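You operate a simulated robot arm through the tools that you are given. There is no shell and no other tool. Be economical: measure what you need, move in short steps, check, and stop when the job is done.

Carry out the task below with a simulated two-armed robot. There is one attempt and no reset: what you move stays moved.

JOB
Fit the green filter in its box and turn the air back on.
Fine: close the line valve before the cover opens; free the orange lever, lock it again, then open the valve. Where these are worked on the way, their far stop is far enough and under half their travel is too little: line valve, orange lever.
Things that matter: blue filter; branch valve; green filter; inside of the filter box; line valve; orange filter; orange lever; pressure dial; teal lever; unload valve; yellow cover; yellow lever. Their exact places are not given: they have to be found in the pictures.

The check looks at the end state, three seconds after you hand in, the way a careful person would. Anything else that was tipped, shoved, dropped, spilled or broken makes it a failure. Lids that push on must go on centred and level and be pressed home; caps that screw on are set level and turned clockwise until they are tight.

ROBOT AND FRAMES
Two 7-joint arms with two-finger parallel grippers on one trunk, on a base that drives. Base frame: it is fixed to the floor where the robot stands at the start and does not move with it; the origin is under the middle of the robot, x ahead of it, y to its left, z up. Units: cm, rad, N and s.
The left shoulder is at the start at [6.2, 19.9, 115.4], the right one opposite. With the tool pointing down near the work surface each hand reaches from about 26 to 70 cm from the robot's upright axis, wherever it stands, measured 20 degrees to its own side. Places, roughly: branch valve [50, 140, 90]; inside of the filter box [70, 30, 80]; line valve [50, 0, 90]; orange lever [60, 10, 90]; pressure dial [40, 40, 80]; teal lever [70, 70, 100]; unload valve [80, 50, 90]; yellow cover [70, 30, 90]; yellow lever [40, 60, 100]. Payload 1.57 kg a hand.
Tool frame (each hand has its own): the origin (TCP) lies between the finger pads and is the grasp point; the fingertips stand 3 cm ahead of it; z points along the fingers, y is the line along which they close. Largest opening 11 cm; finger width 2.4, thickness 1.2; the body of the gripper, 4.8 by 11.2 cm, starts 7.8 cm behind the TCP.
Orientation is that of the tool frame in the base frame, as a unit quaternion [x, y, z, w]. With the fingers straight down and closing along the base's y, the tool's x points along the base's -x, its y along +y and its z along -z.

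CONTROLS
- The arms move only by the tool play_rows. It takes "left_moves", "right_moves" or both (then of equal length, played together; a hand with none holds still); each is a list of rows, each a list of 7 numbers: the shift along the tool's x, y, z in cm, then the turn, a rotation vector about the tool's x, y, z in rad, then the gripper command, from -1 (shut) to 1 (fully open), values between in proportion. In form: [[x, y, z, rx, ry, rz, hand], ...]. A call has 1 to 12 rows; each row is the pose to reach, as a shift and turn from the pose commanded when the call began, along the tool's axes at that moment. Rows are played at 5 a second. More than 5 cm and 0.15 rad between two rows, or a gripper value outside its range, and nothing of the call is played. A pose out of reach is approached as far as the arm can. The call stops where the force on the tool passes 90 N (or 10 N more than at its start, if that is more) or the arm is blocked; 0.2 s more then pass. Each finger travels about 7.2 cm/s and halts on what it meets, pressing with about 21 N; the grip force reading is that of the motor and also rises with nothing between the fingers. The clock runs only during rows and for 0.2 s after the last one: add rows that repeat a pose to give the fingers time. The reply holds the time, the measured pose of the TCP, the force on the tool along the base axes, the opening and the grip force, in the units named above and with some noise, with the torque about the TCP (base axes, N m) and any sound that the robot's microphone picked up.
- Cameras (640 x 400 px; columns grow to the right, rows downward): "scene" is now at [7.52, 5.57, 172.97]; the picture's right is [0.78, -0.63, -0.00], its down [-0.53, -0.66, -0.53] and it looks along [0.33, 0.41, -0.85] (base axes); focal length 295 px, centre (320, 200). "left" rides on the left gripper at [7, -1.6, -14.1] in its tool frame; the picture's right is [0.23, 0.97, 0.00], its down [-0.85, 0.20, -0.48] and it looks along [-0.47, 0.11, 0.88] (tool axes); focal length 222 px, centre (320, 200). "right" rides on the right gripper at [7, 1.6, -14.1] in its tool frame; the picture's right is [-0.23, 0.97, 0.00], its down [-0.85, -0.20, -0.48] and it looks along [-0.47, -0.11, 0.88] (tool axes); focal length 222 px, centre (320, 200).
- capture(camera): a new picture of that camera. The clock stands still meanwhile.
- raise_lower(by): slides the trunk up (or, below 0, down) by that many cm; the arms and the scene camera ride with it, the base frame stays. It gives what a move gives, with no picture.
- base_move(legs): drives the robot by 1 to 6 legs, each [ahead, left, turn to the left] in cm, cm and rad, along the robot's own axes; the way and the turn of a leg run together, so that a leg with both is an arc; at most 150 cm and 3.142 rad a leg. The arms and the cameras ride along, it lands a little off, and it stops where it bumps. It gives what a move gives.
- pan_tilt(pan, tilt): turns the head with the scene camera to pan (to the left, within 1.501 rad either way) and tilt (down, from -0.506 to 1.204), counted from straight ahead of the robot. It gives what a move gives.
- locate(camera, pixels): for up to 12 pixels [column, row] of the newest picture of that camera ("zoom" is the newest enlarged one), the place [x, y, z] in the base frame of the surface seen there, good to about 0.2 cm. The clock stands still meanwhile.
- inspect(camera, box): a new picture of the part [left, top, right, bottom] of that camera's present view, enlarged. The clock stands still meanwhile.
- job_done(): hands the job in; it is judged then, once.

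Keep the steps short. Do not move on a guess: measure, check each grasp and each placing, and mend mistakes. In all there are 80 turns and 58 pictures (those below and enlarged ones count). Leave the grippers open and the arms clear of the work at the hand-in unless told otherwise, and finish with a single line.

The tools are called by a JSON object that holds its "fn" and its "kwargs". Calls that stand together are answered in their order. play_rows: Moves the arms, as the interface text tells. Its arguments: {"type":"object","properties":{"left_moves":{"type":"array"},"right_moves":{"type":"array"}},"required":[]} The other tools are called the same way: raise_lower (by) slides the trunk up or down; base_move (legs) drives the base; pan_tilt (pan, tilt) turns the head that bears the scene camera; capture (camera) takes a picture; locate (camera, pixels) gives the place of the surface under pixels of a picture; inspect (camera, box) takes an enlarged picture of a part of a camera's view; job_done () hands the job in.

At the start:

```text
time_s: 0.0
left_eef_pos: [33.75, 39.53, 114.74]
left_tcp_rot: [0.0, 1.0, -0.001, -0.001]
left_force: [0.0, -0.5, -0.5]
left_ft_torque: [0.0, -0.02, -0.01]
left_grip_width: 10.99
left_finger_force: 0.1
right_eef_pos: [38.09, 1.19, 120.87]
right_tcp_rot: [0.0, 1.0, -0.001, -0.001]
right_force: [-0.7, 0.3, 0.9]
right_ft_torque: [-0.03, -0.01, 0.0]
right_grip_width: 11.0
right_finger_force: 0.2
trunk travel left (down, up): [-75.0, 24.0]
robot x, y, heading: [-0.07, 0.16, 0.0]
head pan, tilt: [0.895, 1.016]
```

scene: 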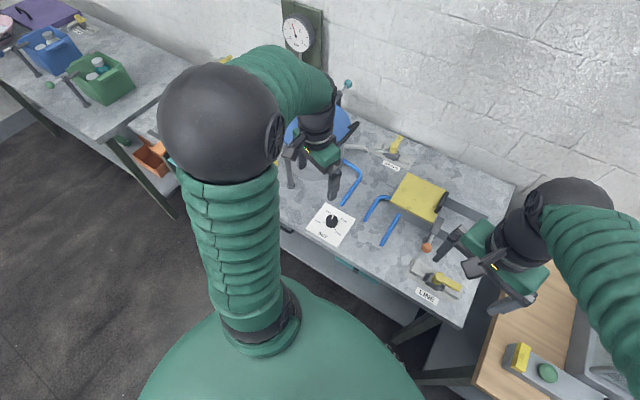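
right: 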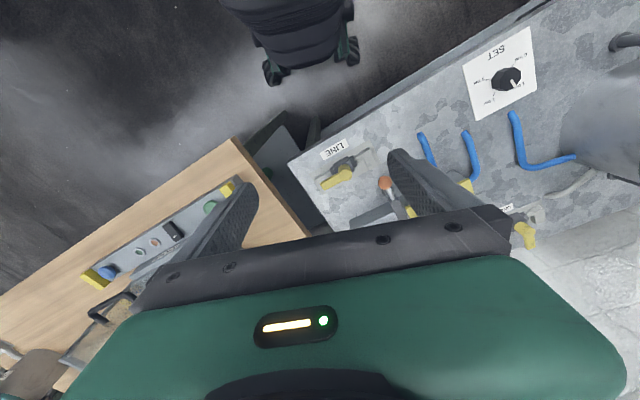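
left: 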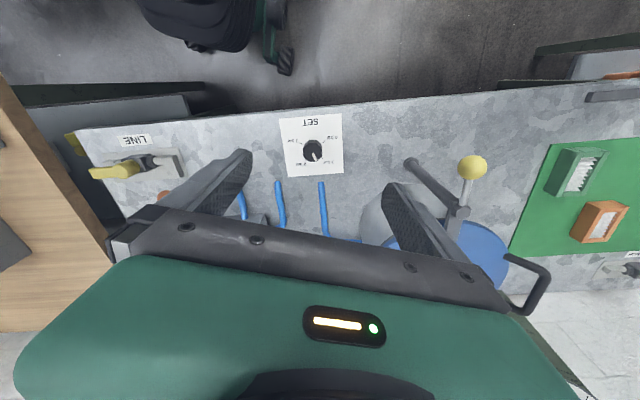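

I see the line valve near (435,280) in the scene view, and the yellow cover near (418,197). The green and orange filters sit on a green mat in the left view. I'll enlarge these and measure.

{"fn": "inspect", "kwargs": {"camera": "scene", "box": [340, 130, 520, 310]}}

{"fn": "inspect", "kwargs": {"camera": "left", "box": [440, 80, 640, 300]}}

{"fn": "locate", "kwargs": {"camera": "left", "pixels": [[118, 172], [150, 162], [575, 170], [585, 172], [600, 220], [472, 165], [530, 200], [278, 200], [322, 200], [314, 150], [625, 270]]}}

{"fn": "locate", "kwargs": {"camera": "scene", "pixels": [[442, 281], [425, 247], [418, 197], [400, 182], [445, 190], [435, 215], [397, 205], [455, 205], [395, 148], [437, 230], [378, 205], [392, 230]]}}

```text
2.22 times, centred on (430, 220) of scene
```

zoom: 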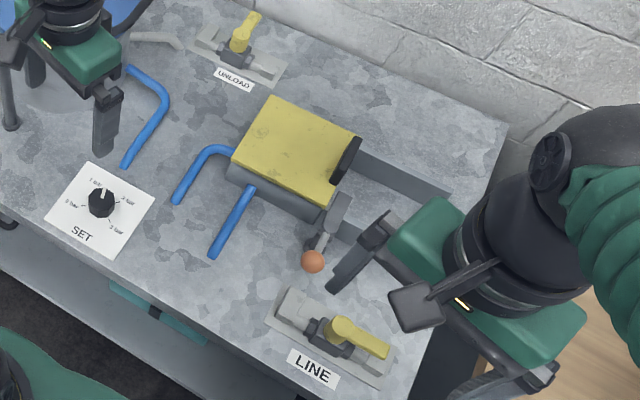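

```text
1.82 times, centred on (540, 190) of left
```

zoom: 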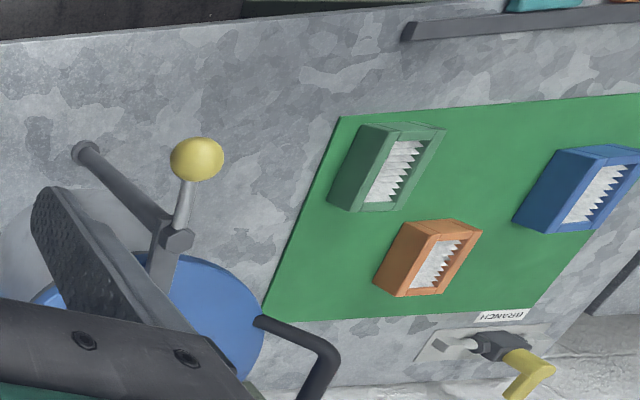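

```text
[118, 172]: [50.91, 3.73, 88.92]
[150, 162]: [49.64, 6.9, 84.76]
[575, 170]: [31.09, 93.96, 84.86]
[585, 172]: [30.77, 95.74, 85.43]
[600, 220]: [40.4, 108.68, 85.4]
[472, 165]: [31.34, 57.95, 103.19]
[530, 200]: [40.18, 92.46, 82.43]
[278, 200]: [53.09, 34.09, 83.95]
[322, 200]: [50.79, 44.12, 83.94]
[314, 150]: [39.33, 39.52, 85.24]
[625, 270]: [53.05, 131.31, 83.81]
```

```text
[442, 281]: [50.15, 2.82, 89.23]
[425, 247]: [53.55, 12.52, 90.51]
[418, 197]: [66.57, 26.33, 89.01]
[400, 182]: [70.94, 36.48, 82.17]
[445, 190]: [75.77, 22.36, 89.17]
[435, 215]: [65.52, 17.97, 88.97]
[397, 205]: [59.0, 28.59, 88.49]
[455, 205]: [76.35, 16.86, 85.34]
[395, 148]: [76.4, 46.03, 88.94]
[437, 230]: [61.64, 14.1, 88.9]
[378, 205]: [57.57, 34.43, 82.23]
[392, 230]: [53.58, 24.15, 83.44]
```

Table top is at z≈82. The line valve handle lies along its plate (open). The unload and branch handles lie crosswise (closed). I'll look closer at the line valve, the box and the gauge.

{"fn": "inspect", "kwargs": {"camera": "scene", "box": [390, 220, 490, 310]}}

{"fn": "inspect", "kwargs": {"camera": "scene", "box": [270, 0, 340, 60]}}

{"fn": "inspect", "kwargs": {"camera": "right", "box": [280, 100, 440, 250]}}

```text
4.44 times, centred on (440, 265) of scene
```

zoom: 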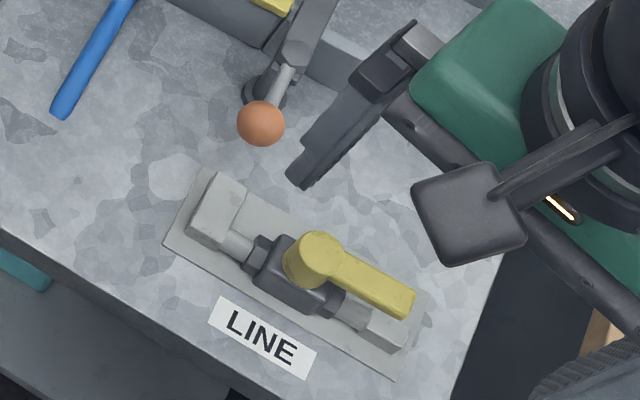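

```text
6.67 times, centred on (305, 30) of scene
```

zoom: 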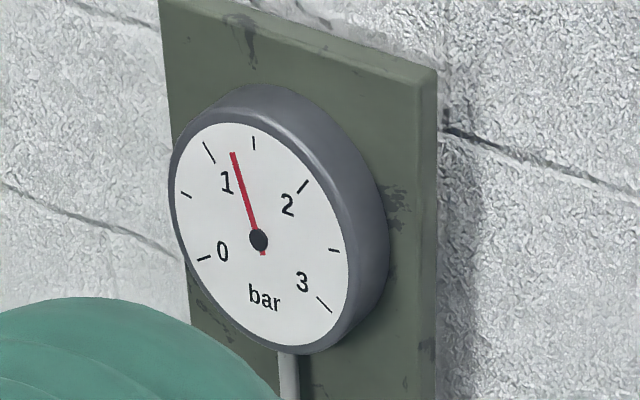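

```text
2.67 times, centred on (360, 175) of right
```

zoom: 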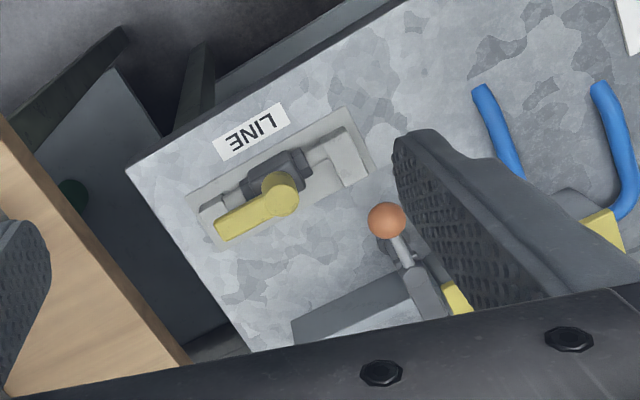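

The last zoom (right camera) shows the line valve and orange lever well, so I'll measure points on them.

{"fn": "locate", "kwargs": {"camera": "zoom", "pixels": [[280, 193], [222, 230], [235, 218], [255, 207], [345, 160], [210, 213], [386, 220], [405, 255], [425, 290], [450, 298], [360, 310], [300, 325]]}}

{"fn": "capture", "kwargs": {"camera": "scene"}}

{"fn": "locate", "kwargs": {"camera": "scene", "pixels": [[394, 147], [396, 135], [385, 158], [407, 168], [444, 284], [437, 279]]}}

```text
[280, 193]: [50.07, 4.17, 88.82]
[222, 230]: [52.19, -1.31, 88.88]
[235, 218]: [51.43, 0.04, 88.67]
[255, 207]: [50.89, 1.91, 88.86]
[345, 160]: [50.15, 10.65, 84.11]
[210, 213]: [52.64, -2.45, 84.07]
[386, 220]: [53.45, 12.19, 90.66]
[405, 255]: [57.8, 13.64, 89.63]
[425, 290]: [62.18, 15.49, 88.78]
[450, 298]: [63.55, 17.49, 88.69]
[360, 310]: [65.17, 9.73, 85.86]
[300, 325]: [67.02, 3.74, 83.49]
```

```text
49 pictures are left
```

scene: 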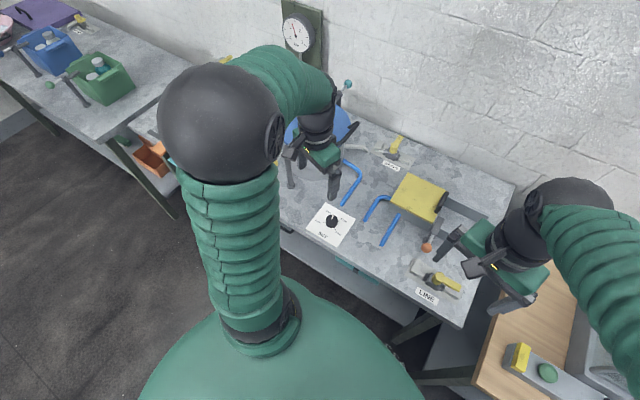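

```text
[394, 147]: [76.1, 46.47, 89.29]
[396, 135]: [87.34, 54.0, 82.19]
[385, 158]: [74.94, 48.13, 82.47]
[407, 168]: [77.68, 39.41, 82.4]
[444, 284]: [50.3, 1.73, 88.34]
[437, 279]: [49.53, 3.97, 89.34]
```

Line valve: pivot about (50,4.2), handle top z 88.9, pointing along about -70°. I'll bring the right hand above the handle, turned so the fingers close across it.

{"fn": "play_rows", "kwargs": {"right_moves": [[-1.5, -0.1, 2, 0, 0, 0.13, 0.4], [-3, -0.2, 4, 0, 0, 0.26, 0.2], [-4.5, -0.3, 6, 0, 0, 0.39, 0], [-6, -0.4, 8, 0, 0, 0.52, 0], [-7.5, -0.5, 10, 0, 0, 0.65, 0], [-9, -0.6, 12, 0, 0, 0.78, 0], [-10.5, -0.7, 14, 0, 0, 0.91, 0], [-12, -0.7, 16, 0, 0, 1.04, 0], [-13.2, -0.7, 18, 0, 0, 1.14, 0], [-13.2, -0.7, 20, 0, 0, 1.22, 0], [-13.2, -0.7, 20, 0, 0, 1.22, 0]]}}

{"fn": "capture", "kwargs": {"camera": "right"}}

```text
time_s: 2.4
left_eef_pos: [33.62, 39.53, 114.91]
left_tcp_rot: [0.0, 1.0, 0.0, 0.0]
left_force: [0.3, -0.4, 0.5]
left_ft_torque: [0.0, -0.01, -0.03]
left_grip_width: 11.01
left_finger_force: 0.0
right_eef_pos: [51.22, 0.58, 100.82]
right_tcp_rot: [0.574, 0.819, 0.0, 0.0]
right_force: [0.0, -0.6, 0.4]
right_ft_torque: [0.03, 0.0, 0.0]
right_grip_width: 5.5
right_finger_force: 0.1
trunk travel left (down, up): [-75.0, 24.0]
robot x, y, heading: [0.07, 0.07, 0.002]
head pan, tilt: [0.895, 1.016]
```

```text
48 pictures are left
```

right: 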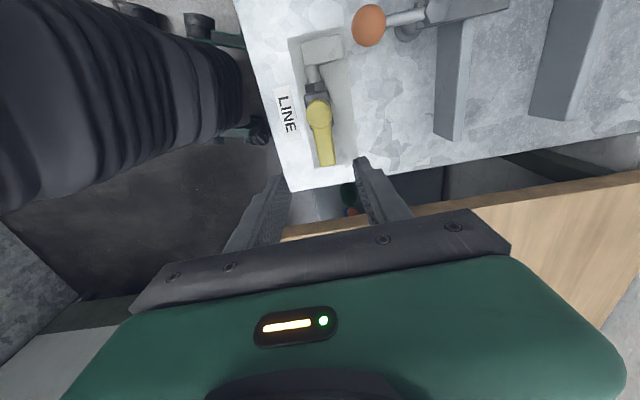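

The handle is at (320,110)–(327,165). I'll measure it from here.

{"fn": "locate", "kwargs": {"camera": "right", "pixels": [[319, 112], [328, 164], [323, 140], [330, 140], [317, 142], [340, 178], [370, 26], [392, 20], [430, 14], [500, 4]]}}

```text
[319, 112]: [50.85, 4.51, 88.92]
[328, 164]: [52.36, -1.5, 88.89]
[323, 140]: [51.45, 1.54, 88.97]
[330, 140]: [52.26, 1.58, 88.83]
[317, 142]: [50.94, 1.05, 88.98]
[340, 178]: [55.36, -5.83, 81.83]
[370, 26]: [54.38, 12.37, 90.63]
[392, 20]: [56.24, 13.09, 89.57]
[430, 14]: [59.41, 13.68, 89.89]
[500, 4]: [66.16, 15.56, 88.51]
```

Handle centre at radius about 4 is (51.7,0.4). I'll lower onto it and close gently.

{"fn": "play_rows", "kwargs": {"right_moves": [[-0.26, 0.44, 4, 0, 0, 0.03, 0], [-0.26, 0.44, 8, 0, 0, 0.03, 0], [-0.26, 0.44, 11.2, 0, 0, 0.03, 0], [-0.26, 0.44, 11.2, 0, 0, 0.03, -0.4], [-0.26, 0.44, 11.2, 0, 0, 0.03, -0.8], [-0.26, 0.44, 11.2, 0, 0, 0.03, -0.8], [-0.26, 0.44, 11.2, 0, 0, 0.03, -0.8]]}}

{"fn": "capture", "kwargs": {"camera": "right"}}

```text
time_s: 4.0
left_eef_pos: [33.85, 39.57, 114.71]
left_tcp_rot: [0.0, 1.0, 0.0, -0.001]
left_force: [0.2, 0.1, -0.4]
left_ft_torque: [-0.02, 0.01, 0.02]
left_grip_width: 11.0
left_finger_force: 0.1
right_eef_pos: [51.84, 0.37, 89.79]
right_tcp_rot: [0.586, 0.811, 0.001, 0.001]
right_force: [16.9, 5.8, 4.9]
right_ft_torque: [-0.21, 0.03, -0.72]
right_grip_width: 2.14
right_finger_force: 34.6
trunk travel left (down, up): [-75.0, 24.0]
robot x, y, heading: [0.01, -0.2, -0.001]
head pan, tilt: [0.895, 1.016]
```

```text
47 pictures are left
```

right: 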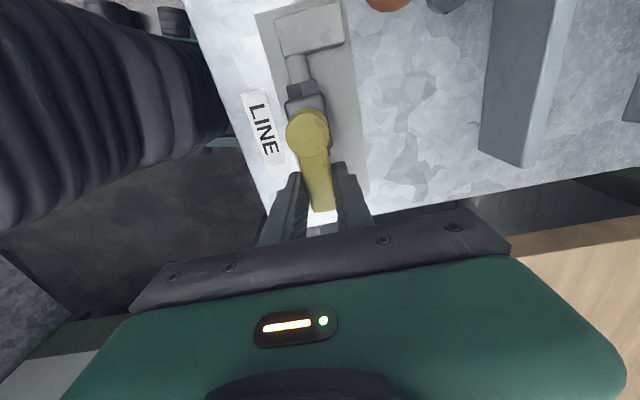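

The handle is gripped (2.1 cm wide). Now a trial swing counter-clockwise (toward +x) on an arc about the pivot.

{"fn": "play_rows", "kwargs": {"right_moves": [[0.04, 0.586, 0, 0, 0, -0.14, -0.8], [0.164, 1.161, 0, 0, 0, -0.28, -0.8], [0.363, 1.713, 0, 0, 0, -0.42, -0.8]]}}

```text
time_s: 4.8
left_eef_pos: [33.78, 39.58, 114.67]
left_tcp_rot: [0.001, 1.0, 0.0, -0.001]
left_force: [0.2, 0.4, 0.3]
left_ft_torque: [0.0, 0.02, -0.01]
left_grip_width: 11.01
left_finger_force: 0.0
right_eef_pos: [53.37, 0.97, 89.7]
right_tcp_rot: [0.403, 0.915, -0.001, 0.001]
right_force: [18.0, 0.2, 12.9]
right_ft_torque: [-0.12, -0.38, -0.54]
right_grip_width: 2.18
right_finger_force: 34.4
trunk travel left (down, up): [-75.0, 24.0]
robot x, y, heading: [-0.21, 0.32, 0.001]
head pan, tilt: [0.895, 1.016]
```

It's turning freely. I'll go on to the quarter turn.

{"fn": "play_rows", "kwargs": {"right_moves": [[0.04, 0.586, 0, 0, 0, -0.14, -0.8], [0.164, 1.161, 0, 0, 0, -0.28, -0.8], [0.363, 1.713, 0, 0, 0, -0.42, -0.8], [0.64, 2.231, 0, 0, 0, -0.56, -0.8], [0.988, 2.706, 0, 0, 0, -0.7, -0.8], [1.396, 3.127, 0, 0, 0, -0.84, -0.8], [1.861, 3.488, 0, 0, 0, -0.98, -0.8], [2.37, 3.781, 0, 0, 0, -1.12, -0.8], [2.6, 3.884, 0, 0, 0, -1.18, -0.8]]}}

{"fn": "inspect", "kwargs": {"camera": "scene", "box": [270, 0, 340, 60]}}

{"fn": "capture", "kwargs": {"camera": "right"}}

```text
time_s: 6.8
left_eef_pos: [33.71, 39.04, 114.96]
left_tcp_rot: [0.0, 1.0, 0.002, 0.0]
left_force: [0.2, 0.3, -0.6]
left_ft_torque: [0.01, 0.0, 0.01]
left_grip_width: 11.0
left_finger_force: 0.0
right_eef_pos: [54.46, 5.28, 89.63]
right_tcp_rot: [-0.173, 0.985, 0.001, -0.001]
right_force: [12.0, -17.1, 12.3]
right_ft_torque: [-0.64, 0.09, -1.0]
right_grip_width: 2.2
right_finger_force: 34.8
trunk travel left (down, up): [-75.0, 24.0]
robot x, y, heading: [0.04, -0.05, -0.0]
head pan, tilt: [0.895, 1.016]
```

```text
6.67 times, centred on (305, 30) of scene
```

zoom: 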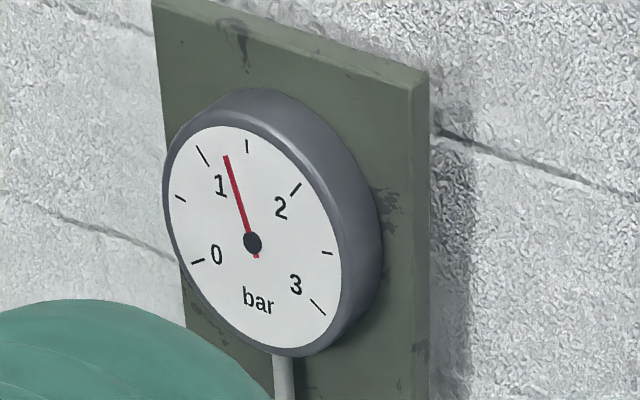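

```text
45 pictures are left
```

right: 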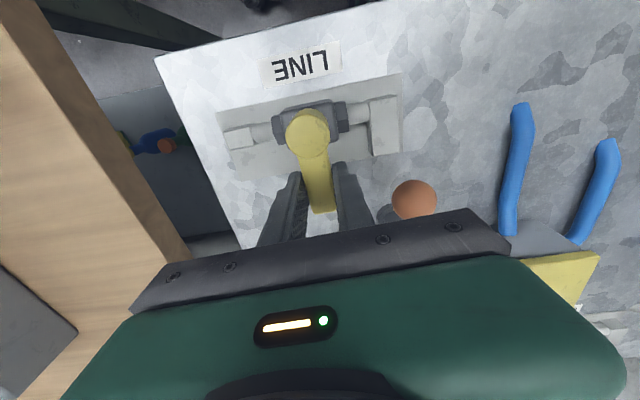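

The handle is now crosswise and the torque rises at the stop, so the valve is shut. I'll release, lift, and look from a higher position.

{"fn": "play_rows", "kwargs": {"right_moves": [[2.6, 3.884, 0, 0, 0, 0, -0.2]]}}

```text
time_s: 7.2
left_eef_pos: [34.36, 38.81, 114.89]
left_tcp_rot: [0.001, 1.0, 0.002, -0.004]
left_force: [0.2, 0.1, -0.3]
left_ft_torque: [0.01, 0.01, -0.04]
left_grip_width: 10.99
left_finger_force: 0.0
right_eef_pos: [51.64, 7.45, 89.3]
right_tcp_rot: [-0.173, 0.985, -0.002, 0.001]
right_force: [36.0, -30.7, 4.9]
right_ft_torque: [-1.09, -0.14, 1.17]
right_grip_width: 8.19
right_finger_force: 20.2
trunk travel left (down, up): [-75.0, 24.0]
robot x, y, heading: [0.15, 0.01, -0.008]
head pan, tilt: [0.895, 1.016]
```

That was my slip: I reused the old shift values, so the hand slid sideways. I'll look before correcting.

{"fn": "capture", "kwargs": {"camera": "right"}}

{"fn": "capture", "kwargs": {"camera": "scene"}}

```text
44 pictures are left
```

right: 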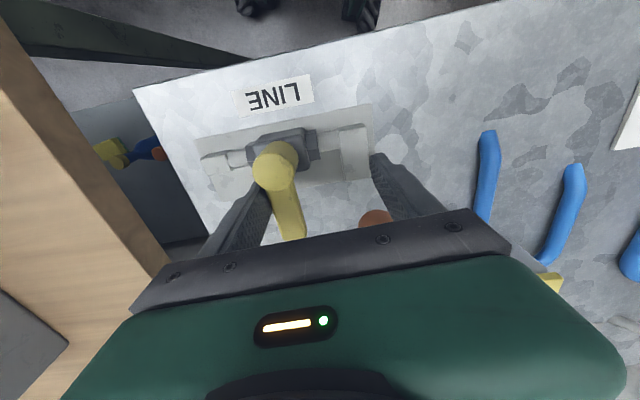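

```text
43 pictures are left
```

scene: 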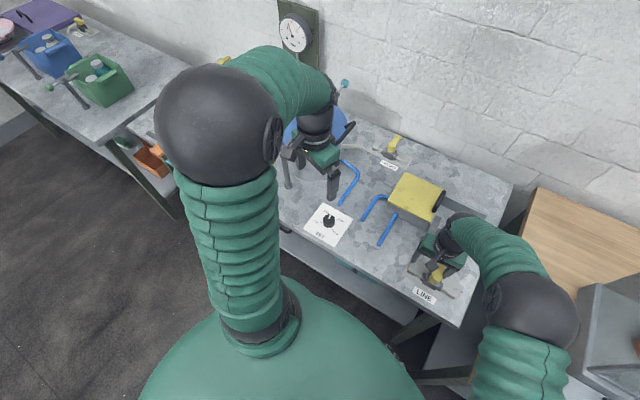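

The handle is still at its stop and only one finger leans on it. I'll shift back, then lift clear.

{"fn": "play_rows", "kwargs": {"right_moves": [[0, -1.5, 0, 0, 0, 0, 0.4], [0, -1.8, 0, 0, 0, 0, 0.4], [0, -1.8, -4, 0, 0, 0, 0.4], [0, -1.8, -8, 0, 0, 0, 0.4], [0, -1.8, -12, 0, 0, 0, 0.4], [3, -4, -16, 0, 0, 0, 0.4], [6, -6, -20, 0, 0, 0, 0.4], [9, -8, -20, 0, 0, 0, 0.4]]}}

{"fn": "capture", "kwargs": {"camera": "right"}}

{"fn": "inspect", "kwargs": {"camera": "scene", "box": [340, 130, 520, 310]}}

{"fn": "inspect", "kwargs": {"camera": "scene", "box": [270, 0, 340, 60]}}

```text
refused: row 6 steps farther than a row can; nothing moved
```

```text
42 pictures are left
```

right: 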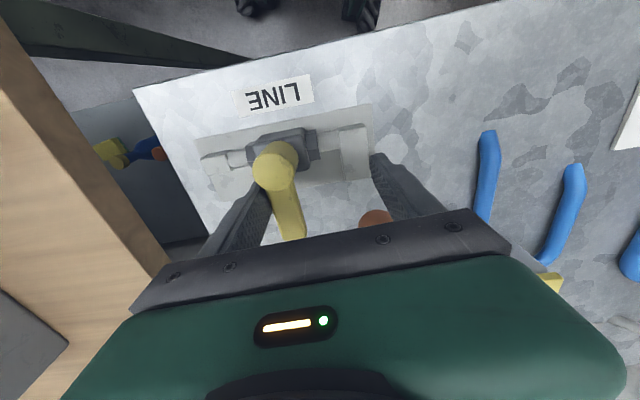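

```text
2.22 times, centred on (430, 220) of scene
```

zoom: 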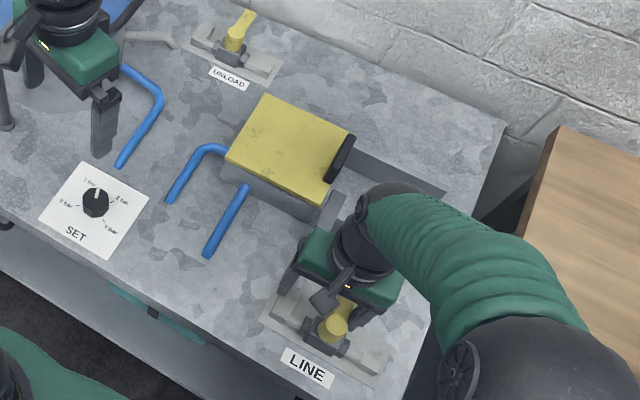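

```text
6.67 times, centred on (305, 30) of scene
```

zoom: 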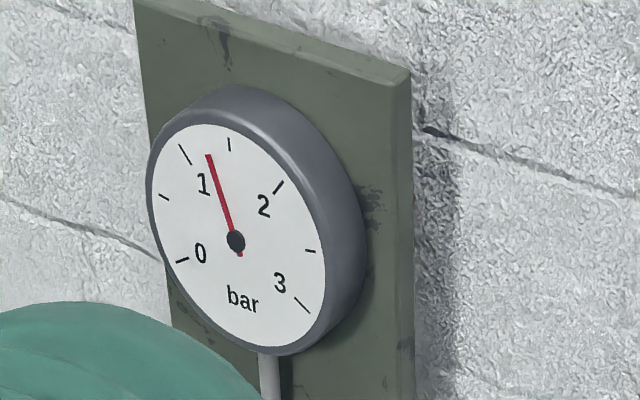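

Gauge is still at 1.2 bar. The job names only the line valve and the orange lever, so I leave the unload valve alone. I'll lift the right hand clear with legal steps.

{"fn": "play_rows", "kwargs": {"right_moves": [[0, -1.5, 0, 0, 0, 0, 0.4], [0, -1.8, 0, 0, 0, 0, 0.4], [0, -1.8, -4, 0, 0, 0, 0.4], [0, -1.8, -8, 0, 0, 0, 0.4], [0, -1.8, -12, 0, 0, 0, 0.4], [2, -3.5, -15.5, 0, 0, 0, 0.4], [4, -5, -19, 0, 0, 0, 0.4], [7, -7, -22, 0, 0, 0, 0.4], [10, -9, -24, 0, 0, 0, 0.4]]}}

```text
time_s: 9.2
left_eef_pos: [33.58, 39.47, 114.97]
left_tcp_rot: [-0.001, 1.0, 0.0, -0.001]
left_force: [-1.0, 0.2, 0.4]
left_ft_torque: [0.02, 0.02, -0.03]
left_grip_width: 10.98
left_finger_force: 0.0
right_eef_pos: [44.1, -3.67, 113.77]
right_tcp_rot: [-0.175, 0.985, 0.0, 0.0]
right_force: [-0.8, -0.4, -0.4]
right_ft_torque: [0.03, 0.0, -0.02]
right_grip_width: 7.7
right_finger_force: 0.1
trunk travel left (down, up): [-75.0, 24.0]
robot x, y, heading: [0.05, 0.03, 0.003]
head pan, tilt: [0.895, 1.016]
```

{"fn": "inspect", "kwargs": {"camera": "scene", "box": [350, 160, 490, 300]}}

{"fn": "capture", "kwargs": {"camera": "right"}}

```text
2.86 times, centred on (420, 230) of scene
```

zoom: 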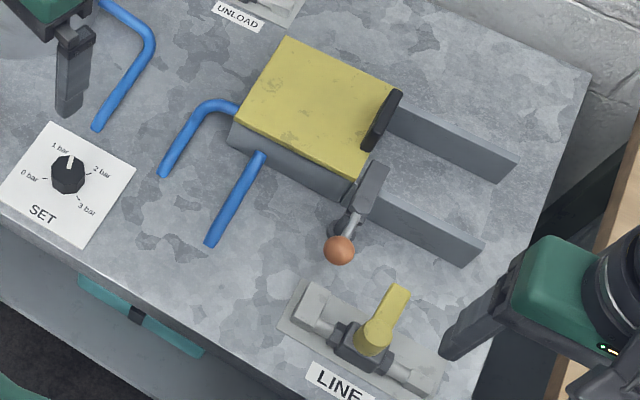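

```text
38 pictures are left
```

right: 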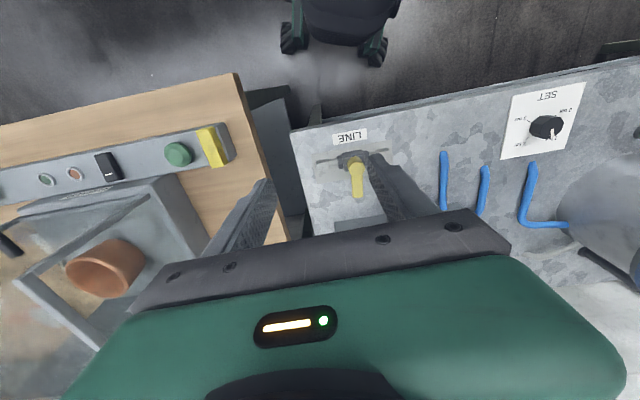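

Now the mechanism is clear: the yellow slab slides right along two rails, with its black grip at the right end. The orange lever's block sits at its front-right corner. I'll bring the right camera closer for a good look at the lever.

{"fn": "play_rows", "kwargs": {"right_moves": [[-1.5, 2.5, 2.3, 0, 0, 0.1, 0.4], [-3, 5, 4.6, 0, 0, 0.2, 0.4], [-4.5, 7.5, 7, 0, 0, 0.3, 0.4], [-5.5, 10, 9.4, 0, 0, 0.35, 0.4], [-6.5, 12.2, 11.8, 0, 0, 0.35, 0.4]]}}

{"fn": "capture", "kwargs": {"camera": "right"}}

```text
time_s: 10.6
left_eef_pos: [33.59, 39.41, 114.67]
left_tcp_rot: [-0.001, 1.0, 0.0, 0.0]
left_force: [0.3, -0.2, 0.4]
left_ft_torque: [0.0, -0.02, -0.04]
left_grip_width: 10.99
left_finger_force: 0.1
right_eef_pos: [48.4, 7.73, 103.11]
right_tcp_rot: [0.037, 0.999, 0.008, 0.01]
right_force: [-0.4, 1.1, -0.1]
right_ft_torque: [-0.03, -0.02, -0.01]
right_grip_width: 7.68
right_finger_force: 0.0
trunk travel left (down, up): [-75.0, 24.0]
robot x, y, heading: [-0.2, -0.22, 0.003]
head pan, tilt: [0.895, 1.016]
stopped in row 5 (right hand): the arm was blocked; the commanded pose is now the measured one
```

```text
37 pictures are left
```

right: 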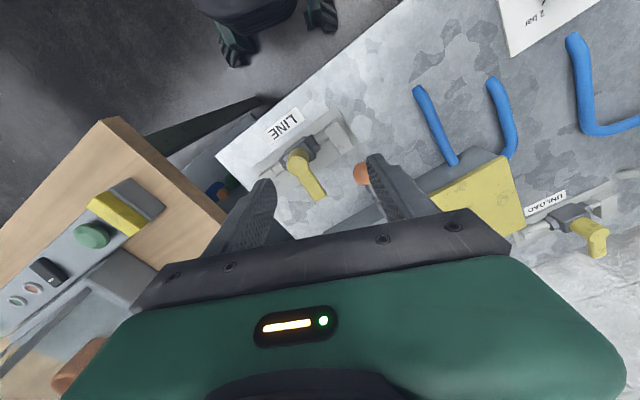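

The arm was blocked (posture limit, no force). The scene camera has a clear line to the lever, so I'll zoom there.

{"fn": "inspect", "kwargs": {"camera": "scene", "box": [395, 190, 465, 260]}}

{"fn": "inspect", "kwargs": {"camera": "right", "box": [320, 130, 540, 250]}}

```text
5.71 times, centred on (430, 225) of scene
```

zoom: 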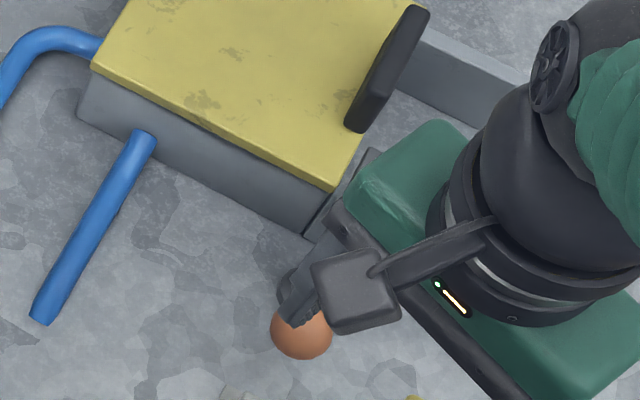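

```text
2.91 times, centred on (430, 190) of right
```

zoom: 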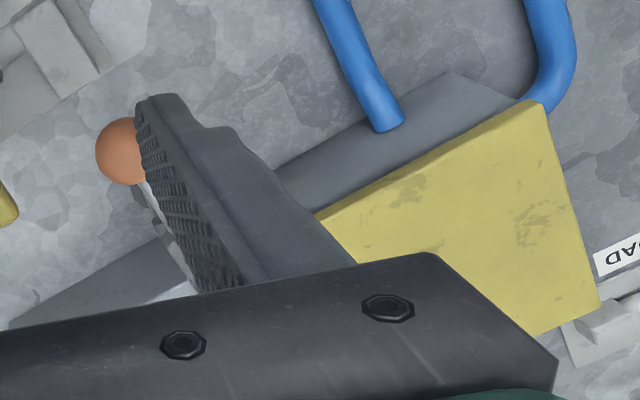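

My hand hides the lever. I'll back the right hand off to the side and look again with the scene camera.

{"fn": "play_rows", "kwargs": {"right_moves": [[2, -3, -2, 0, 0, -0.1, 0.4], [4, -6, -4, 0, 0, -0.2, 0.4], [6, -9, -6, 0, 0, -0.3, 0.4], [8, -12, -8, 0, 0, -0.4, 0.4]]}}

{"fn": "inspect", "kwargs": {"camera": "scene", "box": [400, 190, 470, 260]}}

{"fn": "locate", "kwargs": {"camera": "zoom", "pixels": [[300, 250], [280, 330], [340, 190], [300, 300]]}}

```text
time_s: 11.6
left_eef_pos: [33.35, 39.29, 114.99]
left_tcp_rot: [0.001, 1.0, 0.001, 0.001]
left_force: [-0.5, -0.1, 0.2]
left_ft_torque: [-0.02, 0.01, 0.0]
left_grip_width: 10.99
left_finger_force: 0.3
right_eef_pos: [39.02, -3.45, 110.73]
right_tcp_rot: [-0.17, 0.985, 0.004, 0.01]
right_force: [0.4, -0.4, 0.0]
right_ft_torque: [-0.03, -0.02, 0.0]
right_grip_width: 7.69
right_finger_force: 0.1
trunk travel left (down, up): [-75.0, 24.0]
robot x, y, heading: [-0.21, -0.08, 0.0]
head pan, tilt: [0.895, 1.016]
```

```text
5.71 times, centred on (435, 225) of scene
```

zoom: 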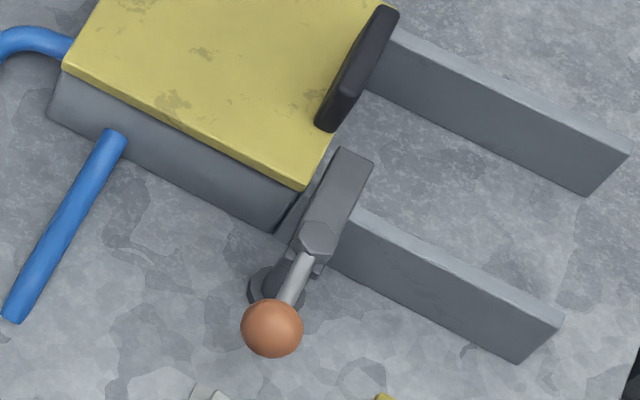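

```text
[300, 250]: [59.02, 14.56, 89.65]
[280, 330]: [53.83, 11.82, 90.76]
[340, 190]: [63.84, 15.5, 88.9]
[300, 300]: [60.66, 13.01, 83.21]
```

The orange lever is a horizontal arm on a vertical post at about (59,14.5). Its block bars the cover's right end, so it must swing clockwise: the ball goes left along the box front and the block swings away. The right arm is cramped here and the table sits at about 0.385 rad, so I'll turn the robot square to it.

{"fn": "base_move", "kwargs": {"legs": [[0, 0, 0.385]]}}

{"fn": "pan_tilt", "kwargs": {"pan": 0.0, "tilt": 0.95}}

{"fn": "capture", "kwargs": {"camera": "scene"}}

```text
time_s: 13.2
left_eef_pos: [16.57, 48.89, 114.89]
left_tcp_rot: [-0.189, 0.982, -0.001, 0.0]
left_force: [0.7, -0.4, -0.2]
left_ft_torque: [0.01, 0.02, -0.01]
left_grip_width: 11.02
left_finger_force: 0.0
right_eef_pos: [37.83, 11.44, 110.71]
right_tcp_rot: [-0.352, 0.936, 0.006, 0.007]
right_force: [0.4, -0.1, 0.2]
right_ft_torque: [0.02, -0.01, 0.01]
right_grip_width: 7.73
right_finger_force: 0.1
trunk travel left (down, up): [-75.0, 24.0]
robot x, y, heading: [0.07, 0.19, 0.379]
head pan, tilt: [0.895, 1.016]
```

```text
time_s: 14.3
left_eef_pos: [16.39, 49.0, 114.82]
left_tcp_rot: [-0.189, 0.982, 0.0, 0.0]
left_force: [0.5, 0.4, 0.3]
left_ft_torque: [0.02, 0.02, -0.03]
left_grip_width: 11.0
left_finger_force: 0.1
right_eef_pos: [37.7, 11.42, 110.66]
right_tcp_rot: [-0.352, 0.936, 0.006, 0.008]
right_force: [-0.3, -0.3, 0.3]
right_ft_torque: [0.0, 0.01, 0.0]
right_grip_width: 7.69
right_finger_force: 0.1
trunk travel left (down, up): [-75.0, 24.0]
robot x, y, heading: [-0.12, -0.01, 0.38]
head pan, tilt: [0.0, 0.949]
```

```text
33 pictures are left
```

scene: 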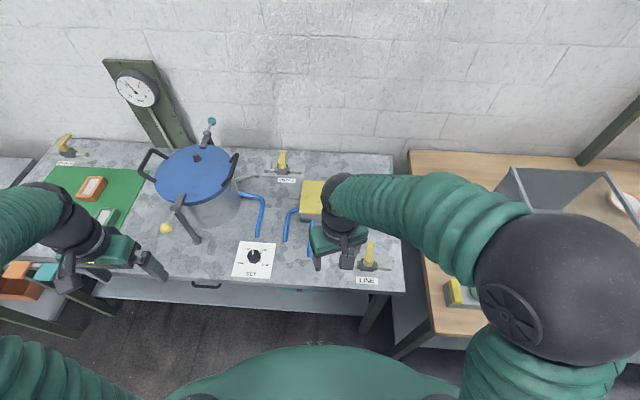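

Now it's square. The gauge belongs to the blue pot, so it's not part of this job. I'll measure the table edge and the filters.

{"fn": "locate", "kwargs": {"camera": "scene", "pixels": [[150, 278], [395, 290], [92, 188], [105, 214], [110, 208], [60, 175], [300, 350], [254, 256], [166, 228], [366, 290]]}}

{"fn": "inspect", "kwargs": {"camera": "scene", "box": [20, 150, 170, 260]}}

```text
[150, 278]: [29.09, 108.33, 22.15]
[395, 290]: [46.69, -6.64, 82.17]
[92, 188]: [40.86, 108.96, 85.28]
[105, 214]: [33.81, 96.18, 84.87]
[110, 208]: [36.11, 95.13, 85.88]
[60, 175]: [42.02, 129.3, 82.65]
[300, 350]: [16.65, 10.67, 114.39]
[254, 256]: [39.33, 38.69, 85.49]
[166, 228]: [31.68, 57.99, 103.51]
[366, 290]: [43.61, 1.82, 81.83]
```

```text
3.64 times, centred on (95, 205) of scene
```

zoom: 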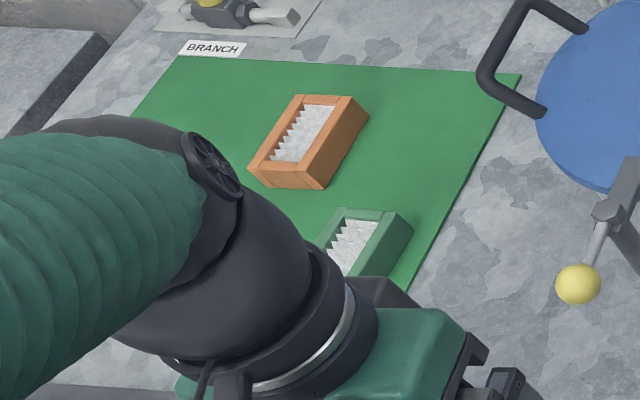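

I'll drive 10 cm ahead and 8 cm left, for better right-hand reach on the lever and cover.

{"fn": "base_move", "kwargs": {"legs": [[10, 8, 0]]}}

{"fn": "capture", "kwargs": {"camera": "right"}}

```text
time_s: 15.6
left_eef_pos: [23.37, 58.22, 115.56]
left_tcp_rot: [-0.187, 0.982, 0.008, 0.0]
left_force: [0.8, -1.9, -0.8]
left_ft_torque: [0.09, 0.02, 0.0]
left_grip_width: 11.01
left_finger_force: 0.0
right_eef_pos: [44.52, 20.53, 110.73]
right_tcp_rot: [-0.349, 0.937, 0.014, 0.008]
right_force: [-0.8, -1.0, 0.5]
right_ft_torque: [0.07, 0.03, 0.0]
right_grip_width: 7.67
right_finger_force: 0.0
trunk travel left (down, up): [-75.0, 24.0]
robot x, y, heading: [6.39, 10.86, 0.378]
head pan, tilt: [0.0, 0.949]
```

```text
31 pictures are left
```

right: 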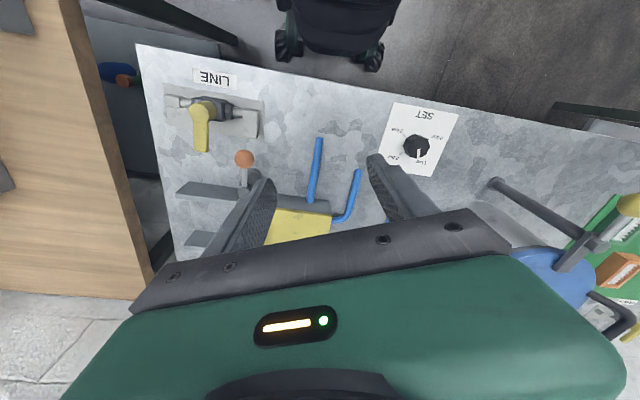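

{"fn": "locate", "kwargs": {"camera": "right", "pixels": [[244, 158], [238, 157], [250, 157], [244, 150], [245, 174], [244, 165], [210, 130], [204, 148], [302, 225], [325, 213]]}}

{"fn": "inspect", "kwargs": {"camera": "right", "box": [160, 130, 300, 250]}}

```text
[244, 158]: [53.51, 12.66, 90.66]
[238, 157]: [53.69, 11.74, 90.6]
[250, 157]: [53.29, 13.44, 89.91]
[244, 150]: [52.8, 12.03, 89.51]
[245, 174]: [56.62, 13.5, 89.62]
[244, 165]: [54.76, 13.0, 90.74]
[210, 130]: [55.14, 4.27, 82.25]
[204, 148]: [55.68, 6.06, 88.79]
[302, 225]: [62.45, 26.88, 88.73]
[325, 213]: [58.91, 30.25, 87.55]
```

```text
3.33 times, centred on (230, 190) of right
```

zoom: 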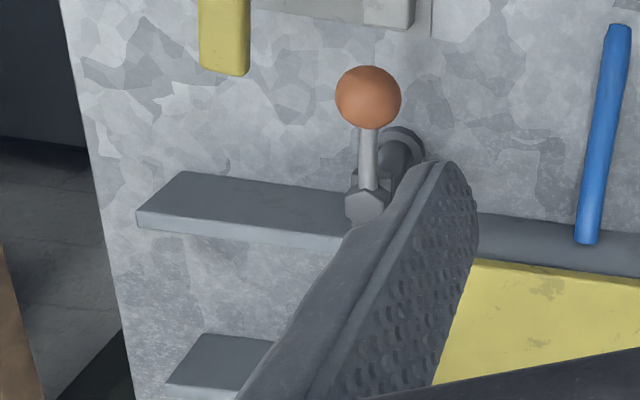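

Ball centre is about (54.0,12.5,89.6) and the pivot about (59.2,14.6). I'll move the right hand above the ball with the fingers closing across the lever.

{"fn": "play_rows", "kwargs": {"right_moves": [[-0.4, -2.5, 2.5, 0, 0, 0.07, 0.2], [-0.8, -5, 5, 0, 0, 0.14, 0], [-1.2, -7.5, 7.5, 0, 0, 0.2, -0.2], [-1.6, -10, 10, 0, 0, 0.27, -0.2], [-1.97, -12.26, 11.5, 0, 0, 0.328, -0.2], [-1.97, -12.26, 11.5, 0, 0, 0.328, -0.2]]}}

{"fn": "capture", "kwargs": {"camera": "right"}}

```text
time_s: 17.0
left_eef_pos: [22.72, 59.99, 114.87]
left_tcp_rot: [-0.188, 0.982, 0.0, 0.001]
left_force: [0.3, 0.5, -0.7]
left_ft_torque: [-0.02, 0.0, 0.01]
left_grip_width: 10.99
left_finger_force: 0.0
right_eef_pos: [53.72, 14.5, 99.15]
right_tcp_rot: [-0.192, 0.981, 0.007, 0.008]
right_force: [-0.2, 0.3, -0.4]
right_ft_torque: [-0.01, -0.03, 0.01]
right_grip_width: 4.38
right_finger_force: 0.1
trunk travel left (down, up): [-75.0, 24.0]
robot x, y, heading: [6.14, 11.1, 0.375]
head pan, tilt: [0.0, 0.949]
```

```text
29 pictures are left
```

right: 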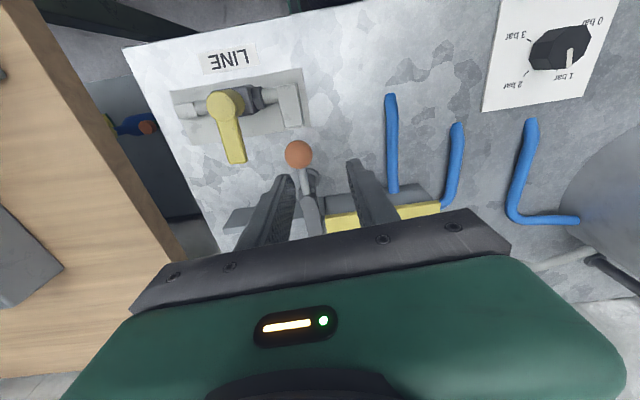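

{"fn": "locate", "kwargs": {"camera": "right", "pixels": [[298, 154], [290, 155], [308, 155], [304, 180], [309, 208], [238, 155], [226, 102]]}}

```text
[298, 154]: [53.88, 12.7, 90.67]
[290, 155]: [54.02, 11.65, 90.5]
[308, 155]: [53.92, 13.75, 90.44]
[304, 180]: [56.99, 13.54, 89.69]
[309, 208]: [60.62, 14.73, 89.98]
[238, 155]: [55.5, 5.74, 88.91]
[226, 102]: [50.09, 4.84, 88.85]
```

Shift 1.8 cm sideways, then lower over the ball and close.

{"fn": "play_rows", "kwargs": {"right_moves": [[0.31, -1.82, 1, 0, 0, 0, -0.2], [0.31, -1.82, 5, 0, 0, 0, -0.2], [0.31, -1.82, 9.4, 0, 0, 0, -0.2], [0.31, -1.82, 9.4, 0, 0, 0, -0.6], [0.31, -1.82, 9.4, 0, 0, 0, -0.7], [0.31, -1.82, 9.4, 0, 0, 0, -0.7]]}}

{"fn": "capture", "kwargs": {"camera": "right"}}

```text
time_s: 18.4
left_eef_pos: [22.79, 59.91, 114.73]
left_tcp_rot: [-0.188, 0.982, 0.0, 0.001]
left_force: [-0.2, 0.0, -1.2]
left_ft_torque: [-0.02, 0.03, 0.01]
left_grip_width: 10.98
left_finger_force: 0.1
right_eef_pos: [54.1, 12.59, 89.56]
right_tcp_rot: [-0.191, 0.981, 0.006, 0.006]
right_force: [-2.1, -3.1, -6.5]
right_ft_torque: [0.16, -0.84, -0.12]
right_grip_width: 3.14
right_finger_force: 40.7
trunk travel left (down, up): [-75.0, 24.0]
robot x, y, heading: [6.42, 10.98, 0.38]
head pan, tilt: [0.0, 0.949]
```

```text
28 pictures are left
```

right: 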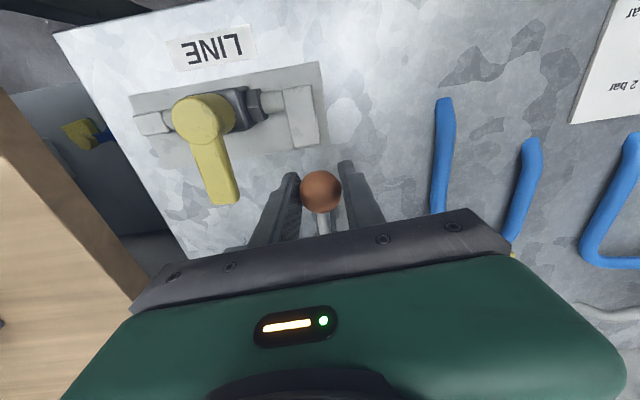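

Ball gripped (3.1 cm). Trial swing clockwise about the post.

{"fn": "play_rows", "kwargs": {"right_moves": [[-0.055, 0.781, 0, 0, 0, 0.14, -0.7], [-0.218, 1.548, 0, 0, 0, 0.28, -0.7], [-0.484, 2.283, 0, 0, 0, 0.42, -0.7]]}}

```text
time_s: 19.2
left_eef_pos: [23.19, 59.89, 114.77]
left_tcp_rot: [-0.188, 0.982, 0.001, -0.001]
left_force: [1.0, 0.4, -0.4]
left_ft_torque: [0.02, -0.02, -0.01]
left_grip_width: 11.0
left_finger_force: 0.1
right_eef_pos: [54.02, 15.13, 89.68]
right_tcp_rot: [0.018, 1.0, 0.009, 0.005]
right_force: [7.5, -0.2, -18.8]
right_ft_torque: [-0.12, -0.73, 0.02]
right_grip_width: 3.16
right_finger_force: 40.3
trunk travel left (down, up): [-75.0, 24.0]
robot x, y, heading: [6.28, 10.75, 0.38]
head pan, tilt: [0.0, 0.949]
```

It moves freely. I'll continue toward the quarter turn.

{"fn": "play_rows", "kwargs": {"right_moves": [[-0.055, 0.781, 0, 0, 0, 0.14, -0.7], [-0.218, 1.548, 0, 0, 0, 0.28, -0.7], [-0.484, 2.283, 0, 0, 0, 0.42, -0.7], [-0.854, 2.975, 0, 0, 0, 0.56, -0.7], [-1.317, 3.608, 0, 0, 0, 0.7, -0.7], [-1.862, 4.17, 0, 0, 0, 0.84, -0.7], [-2.48, 4.65, 0, 0, 0, 0.98, -0.7], [-3.16, 5.041, 0, 0, 0, 1.12, -0.7], [-3.47, 5.178, 0, 0, 0, 1.18, -0.7]]}}

{"fn": "inspect", "kwargs": {"camera": "scene", "box": [250, 150, 430, 300]}}

```text
time_s: 21.2
left_eef_pos: [22.87, 59.7, 114.99]
left_tcp_rot: [-0.188, 0.982, 0.0, 0.0]
left_force: [-0.5, 0.3, -0.2]
left_ft_torque: [0.0, -0.01, -0.01]
left_grip_width: 10.98
left_finger_force: 0.0
right_eef_pos: [57.08, 20.01, 89.77]
right_tcp_rot: [0.571, 0.821, 0.008, -0.002]
right_force: [-8.5, -10.5, -12.8]
right_ft_torque: [0.23, -0.06, 0.11]
right_grip_width: 3.14
right_finger_force: 40.1
trunk travel left (down, up): [-75.0, 24.0]
robot x, y, heading: [5.93, 11.2, 0.381]
head pan, tilt: [0.0, 0.949]
```

```text
2.67 times, centred on (340, 225) of scene
```

zoom: 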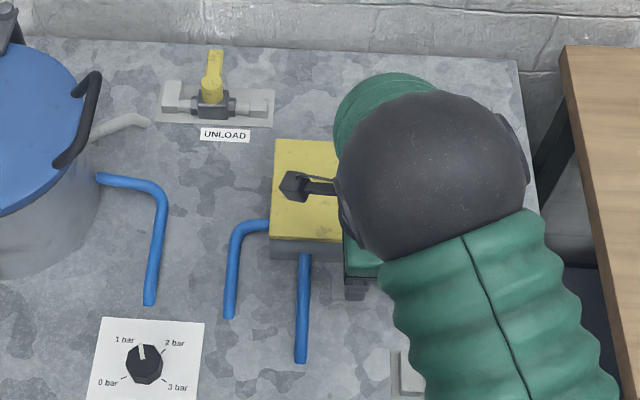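

The lever has swung over 90°. I'll release, lift straight up, turn back square and look at the cover's grip.

{"fn": "play_rows", "kwargs": {"right_moves": [[0, 0, 0, 0, 0, 0, -0.2], [0, 0, -1, 0, 0, 0, -0.2], [0, 0, -5, 0, 0, -0.1, -0.2], [0, 0, -9, 0, 0, -0.24, -0.2], [0, 0, -12, 0, 0, -0.38, -0.2], [0, 0, -15, 0, 0, -0.52, -0.2], [-1, 0.3, -15, 0, 0, -0.66, -0.2], [-2, 0.6, -15, 0, 0, -0.8, -0.2], [-3, 0.9, -15, 0, 0, -0.94, -0.2], [-4, 1.1, -15, 0, 0, -1.08, -0.2], [-4.8, 1.35, -15, 0, 0, -1.22, -0.2], [-4.8, 1.35, -15, 0, 0, -1.36, -0.2]]}}

{"fn": "play_rows", "kwargs": {"right_moves": [[0, 0, 0, 0, 0, -0.12, -0.1], [0, 0, 0, 0, 0, -0.23, 0.2], [0, 0, 0, 0, 0, -0.23, 0.2]]}}

{"fn": "capture", "kwargs": {"camera": "right"}}

```text
time_s: 23.8
left_eef_pos: [22.94, 59.91, 114.93]
left_tcp_rot: [-0.188, 0.982, 0.0, 0.0]
left_force: [-0.3, -0.6, 0.4]
left_ft_torque: [0.0, 0.0, -0.02]
left_grip_width: 10.99
left_finger_force: 0.1
right_eef_pos: [60.16, 15.97, 104.9]
right_tcp_rot: [-0.074, 0.997, 0.007, 0.006]
right_force: [0.3, 0.0, 0.2]
right_ft_torque: [0.0, -0.01, -0.04]
right_grip_width: 4.4
right_finger_force: 0.0
trunk travel left (down, up): [-75.0, 24.0]
robot x, y, heading: [6.43, 11.05, 0.381]
head pan, tilt: [0.0, 0.949]
```

```text
time_s: 24.6
left_eef_pos: [22.86, 59.71, 114.84]
left_tcp_rot: [-0.188, 0.982, 0.0, 0.0]
left_force: [-0.2, 0.0, 0.0]
left_ft_torque: [0.01, 0.0, 0.0]
left_grip_width: 11.0
left_finger_force: 0.0
right_eef_pos: [60.1, 16.11, 105.0]
right_tcp_rot: [-0.188, 0.982, 0.007, 0.007]
right_force: [-0.1, -0.9, -0.6]
right_ft_torque: [-0.03, 0.0, -0.03]
right_grip_width: 6.57
right_finger_force: 0.2
trunk travel left (down, up): [-75.0, 24.0]
robot x, y, heading: [6.35, 10.83, 0.378]
head pan, tilt: [0.0, 0.949]
```

```text
26 pictures are left
```

right: 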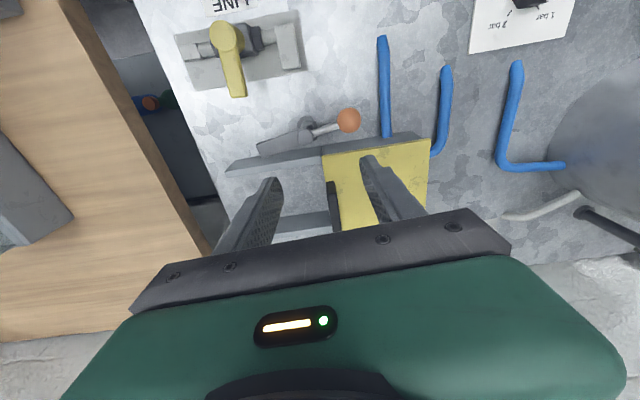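

The lever block now lies to the right in front of the rail, so the way is clear. The black grip bar is at (332,185)–(340,230). I'll measure it.

{"fn": "locate", "kwargs": {"camera": "right", "pixels": [[331, 184], [336, 205], [340, 226], [333, 205], [339, 205], [345, 200], [325, 156], [428, 142], [300, 218], [285, 150], [348, 120], [250, 160]]}}

{"fn": "inspect", "kwargs": {"camera": "right", "box": [220, 100, 460, 250]}}

```text
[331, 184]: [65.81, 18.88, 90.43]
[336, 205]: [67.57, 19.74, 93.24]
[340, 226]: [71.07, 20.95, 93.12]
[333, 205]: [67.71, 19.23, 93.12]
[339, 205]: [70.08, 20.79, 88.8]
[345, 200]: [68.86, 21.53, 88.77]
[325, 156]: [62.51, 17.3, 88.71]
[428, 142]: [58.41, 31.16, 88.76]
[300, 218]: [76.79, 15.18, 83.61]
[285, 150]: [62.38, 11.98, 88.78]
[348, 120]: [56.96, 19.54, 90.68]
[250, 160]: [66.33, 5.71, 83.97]
```

```text
2.67 times, centred on (340, 175) of right
```

zoom: 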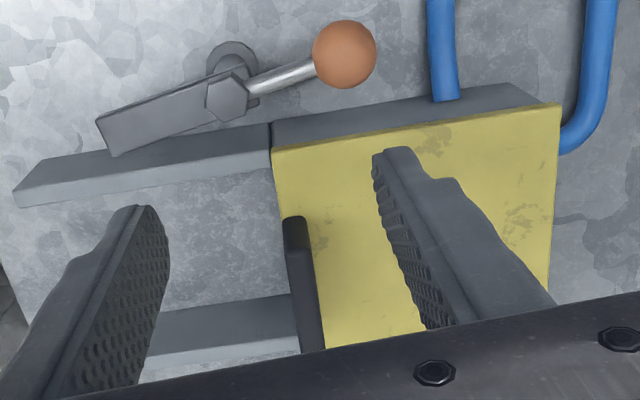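

{"fn": "locate", "kwargs": {"camera": "zoom", "pixels": [[262, 138], [35, 180], [150, 165], [285, 305], [180, 325], [280, 150], [555, 108], [296, 225], [312, 335], [410, 135], [260, 150], [40, 195]]}}

```text
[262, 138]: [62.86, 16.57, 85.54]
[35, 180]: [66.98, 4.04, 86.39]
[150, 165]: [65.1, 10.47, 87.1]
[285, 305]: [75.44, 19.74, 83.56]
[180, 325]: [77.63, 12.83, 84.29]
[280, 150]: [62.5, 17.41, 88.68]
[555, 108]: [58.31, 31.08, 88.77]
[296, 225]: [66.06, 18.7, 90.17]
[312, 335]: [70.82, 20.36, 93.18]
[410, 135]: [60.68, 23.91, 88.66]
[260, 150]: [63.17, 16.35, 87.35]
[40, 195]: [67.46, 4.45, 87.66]
```

Bar centre is (69.3,20.0), top z 93.2. The slide direction is about 18.5°. I'll move above it, lower and grip.

{"fn": "play_rows", "kwargs": {"right_moves": [[-3.5, 0.1, 1, 0, 0, 0.02, 0], [-7, 0.15, 2, 0, 0, 0.04, -0.2], [-10, 0.22, 4, 0, 0, 0.056, -0.3], [-10, 0.22, 8.5, 0, 0, 0.056, -0.3], [-10, 0.22, 12.2, 0, 0, 0.056, -0.3], [-10, 0.22, 12.2, 0, 0, 0.056, -0.9], [-10, 0.22, 12.2, 0, 0, 0.056, -0.9], [-10, 0.22, 12.2, 0, 0, 0.056, -0.9]]}}

{"fn": "capture", "kwargs": {"camera": "right"}}

```text
time_s: 26.4
left_eef_pos: [22.9, 59.84, 114.9]
left_tcp_rot: [-0.188, 0.982, 0.001, -0.001]
left_force: [0.6, -0.9, -0.8]
left_ft_torque: [0.0, 0.01, 0.0]
left_grip_width: 11.0
left_finger_force: 0.1
right_eef_pos: [69.68, 19.84, 92.49]
right_tcp_rot: [-0.159, 0.987, 0.005, 0.007]
right_force: [4.2, -5.8, -4.8]
right_ft_torque: [-0.84, -1.32, -0.49]
right_grip_width: 1.42
right_finger_force: 30.9
trunk travel left (down, up): [-75.0, 24.0]
robot x, y, heading: [6.33, 10.82, 0.38]
head pan, tilt: [0.0, 0.949]
```

```text
24 pictures are left
```

right: 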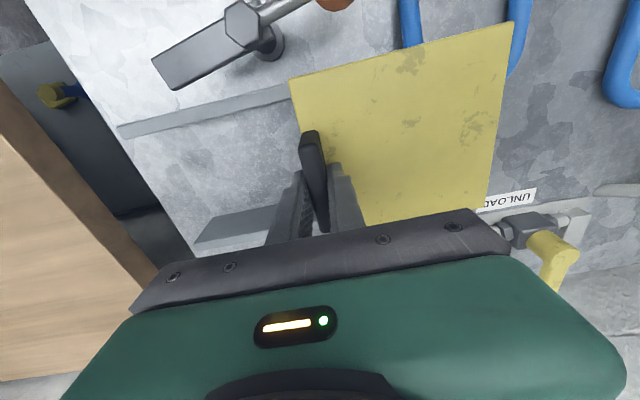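

The bar is held (1.4 cm). I'll pull to the right along the rails, 4 cm at first.

{"fn": "play_rows", "kwargs": {"right_moves": [[0, -1.5, 0, 0, 0, 0, -0.9], [0, -3, 0, 0, 0, 0, -0.9], [0, -4.5, 0, 0, 0, 0, -0.9]]}}

```text
time_s: 27.2
left_eef_pos: [23.04, 59.77, 114.87]
left_tcp_rot: [-0.188, 0.982, 0.001, 0.0]
left_force: [1.0, -0.4, -0.1]
left_ft_torque: [-0.01, 0.0, 0.0]
left_grip_width: 10.98
left_finger_force: 0.1
right_eef_pos: [70.97, 15.58, 92.47]
right_tcp_rot: [-0.159, 0.987, 0.007, 0.003]
right_force: [-3.4, 1.9, -19.9]
right_ft_torque: [-1.01, -0.16, -0.57]
right_grip_width: 1.42
right_finger_force: 30.4
trunk travel left (down, up): [-75.0, 24.0]
robot x, y, heading: [5.87, 10.32, 0.377]
head pan, tilt: [0.0, 0.949]
```

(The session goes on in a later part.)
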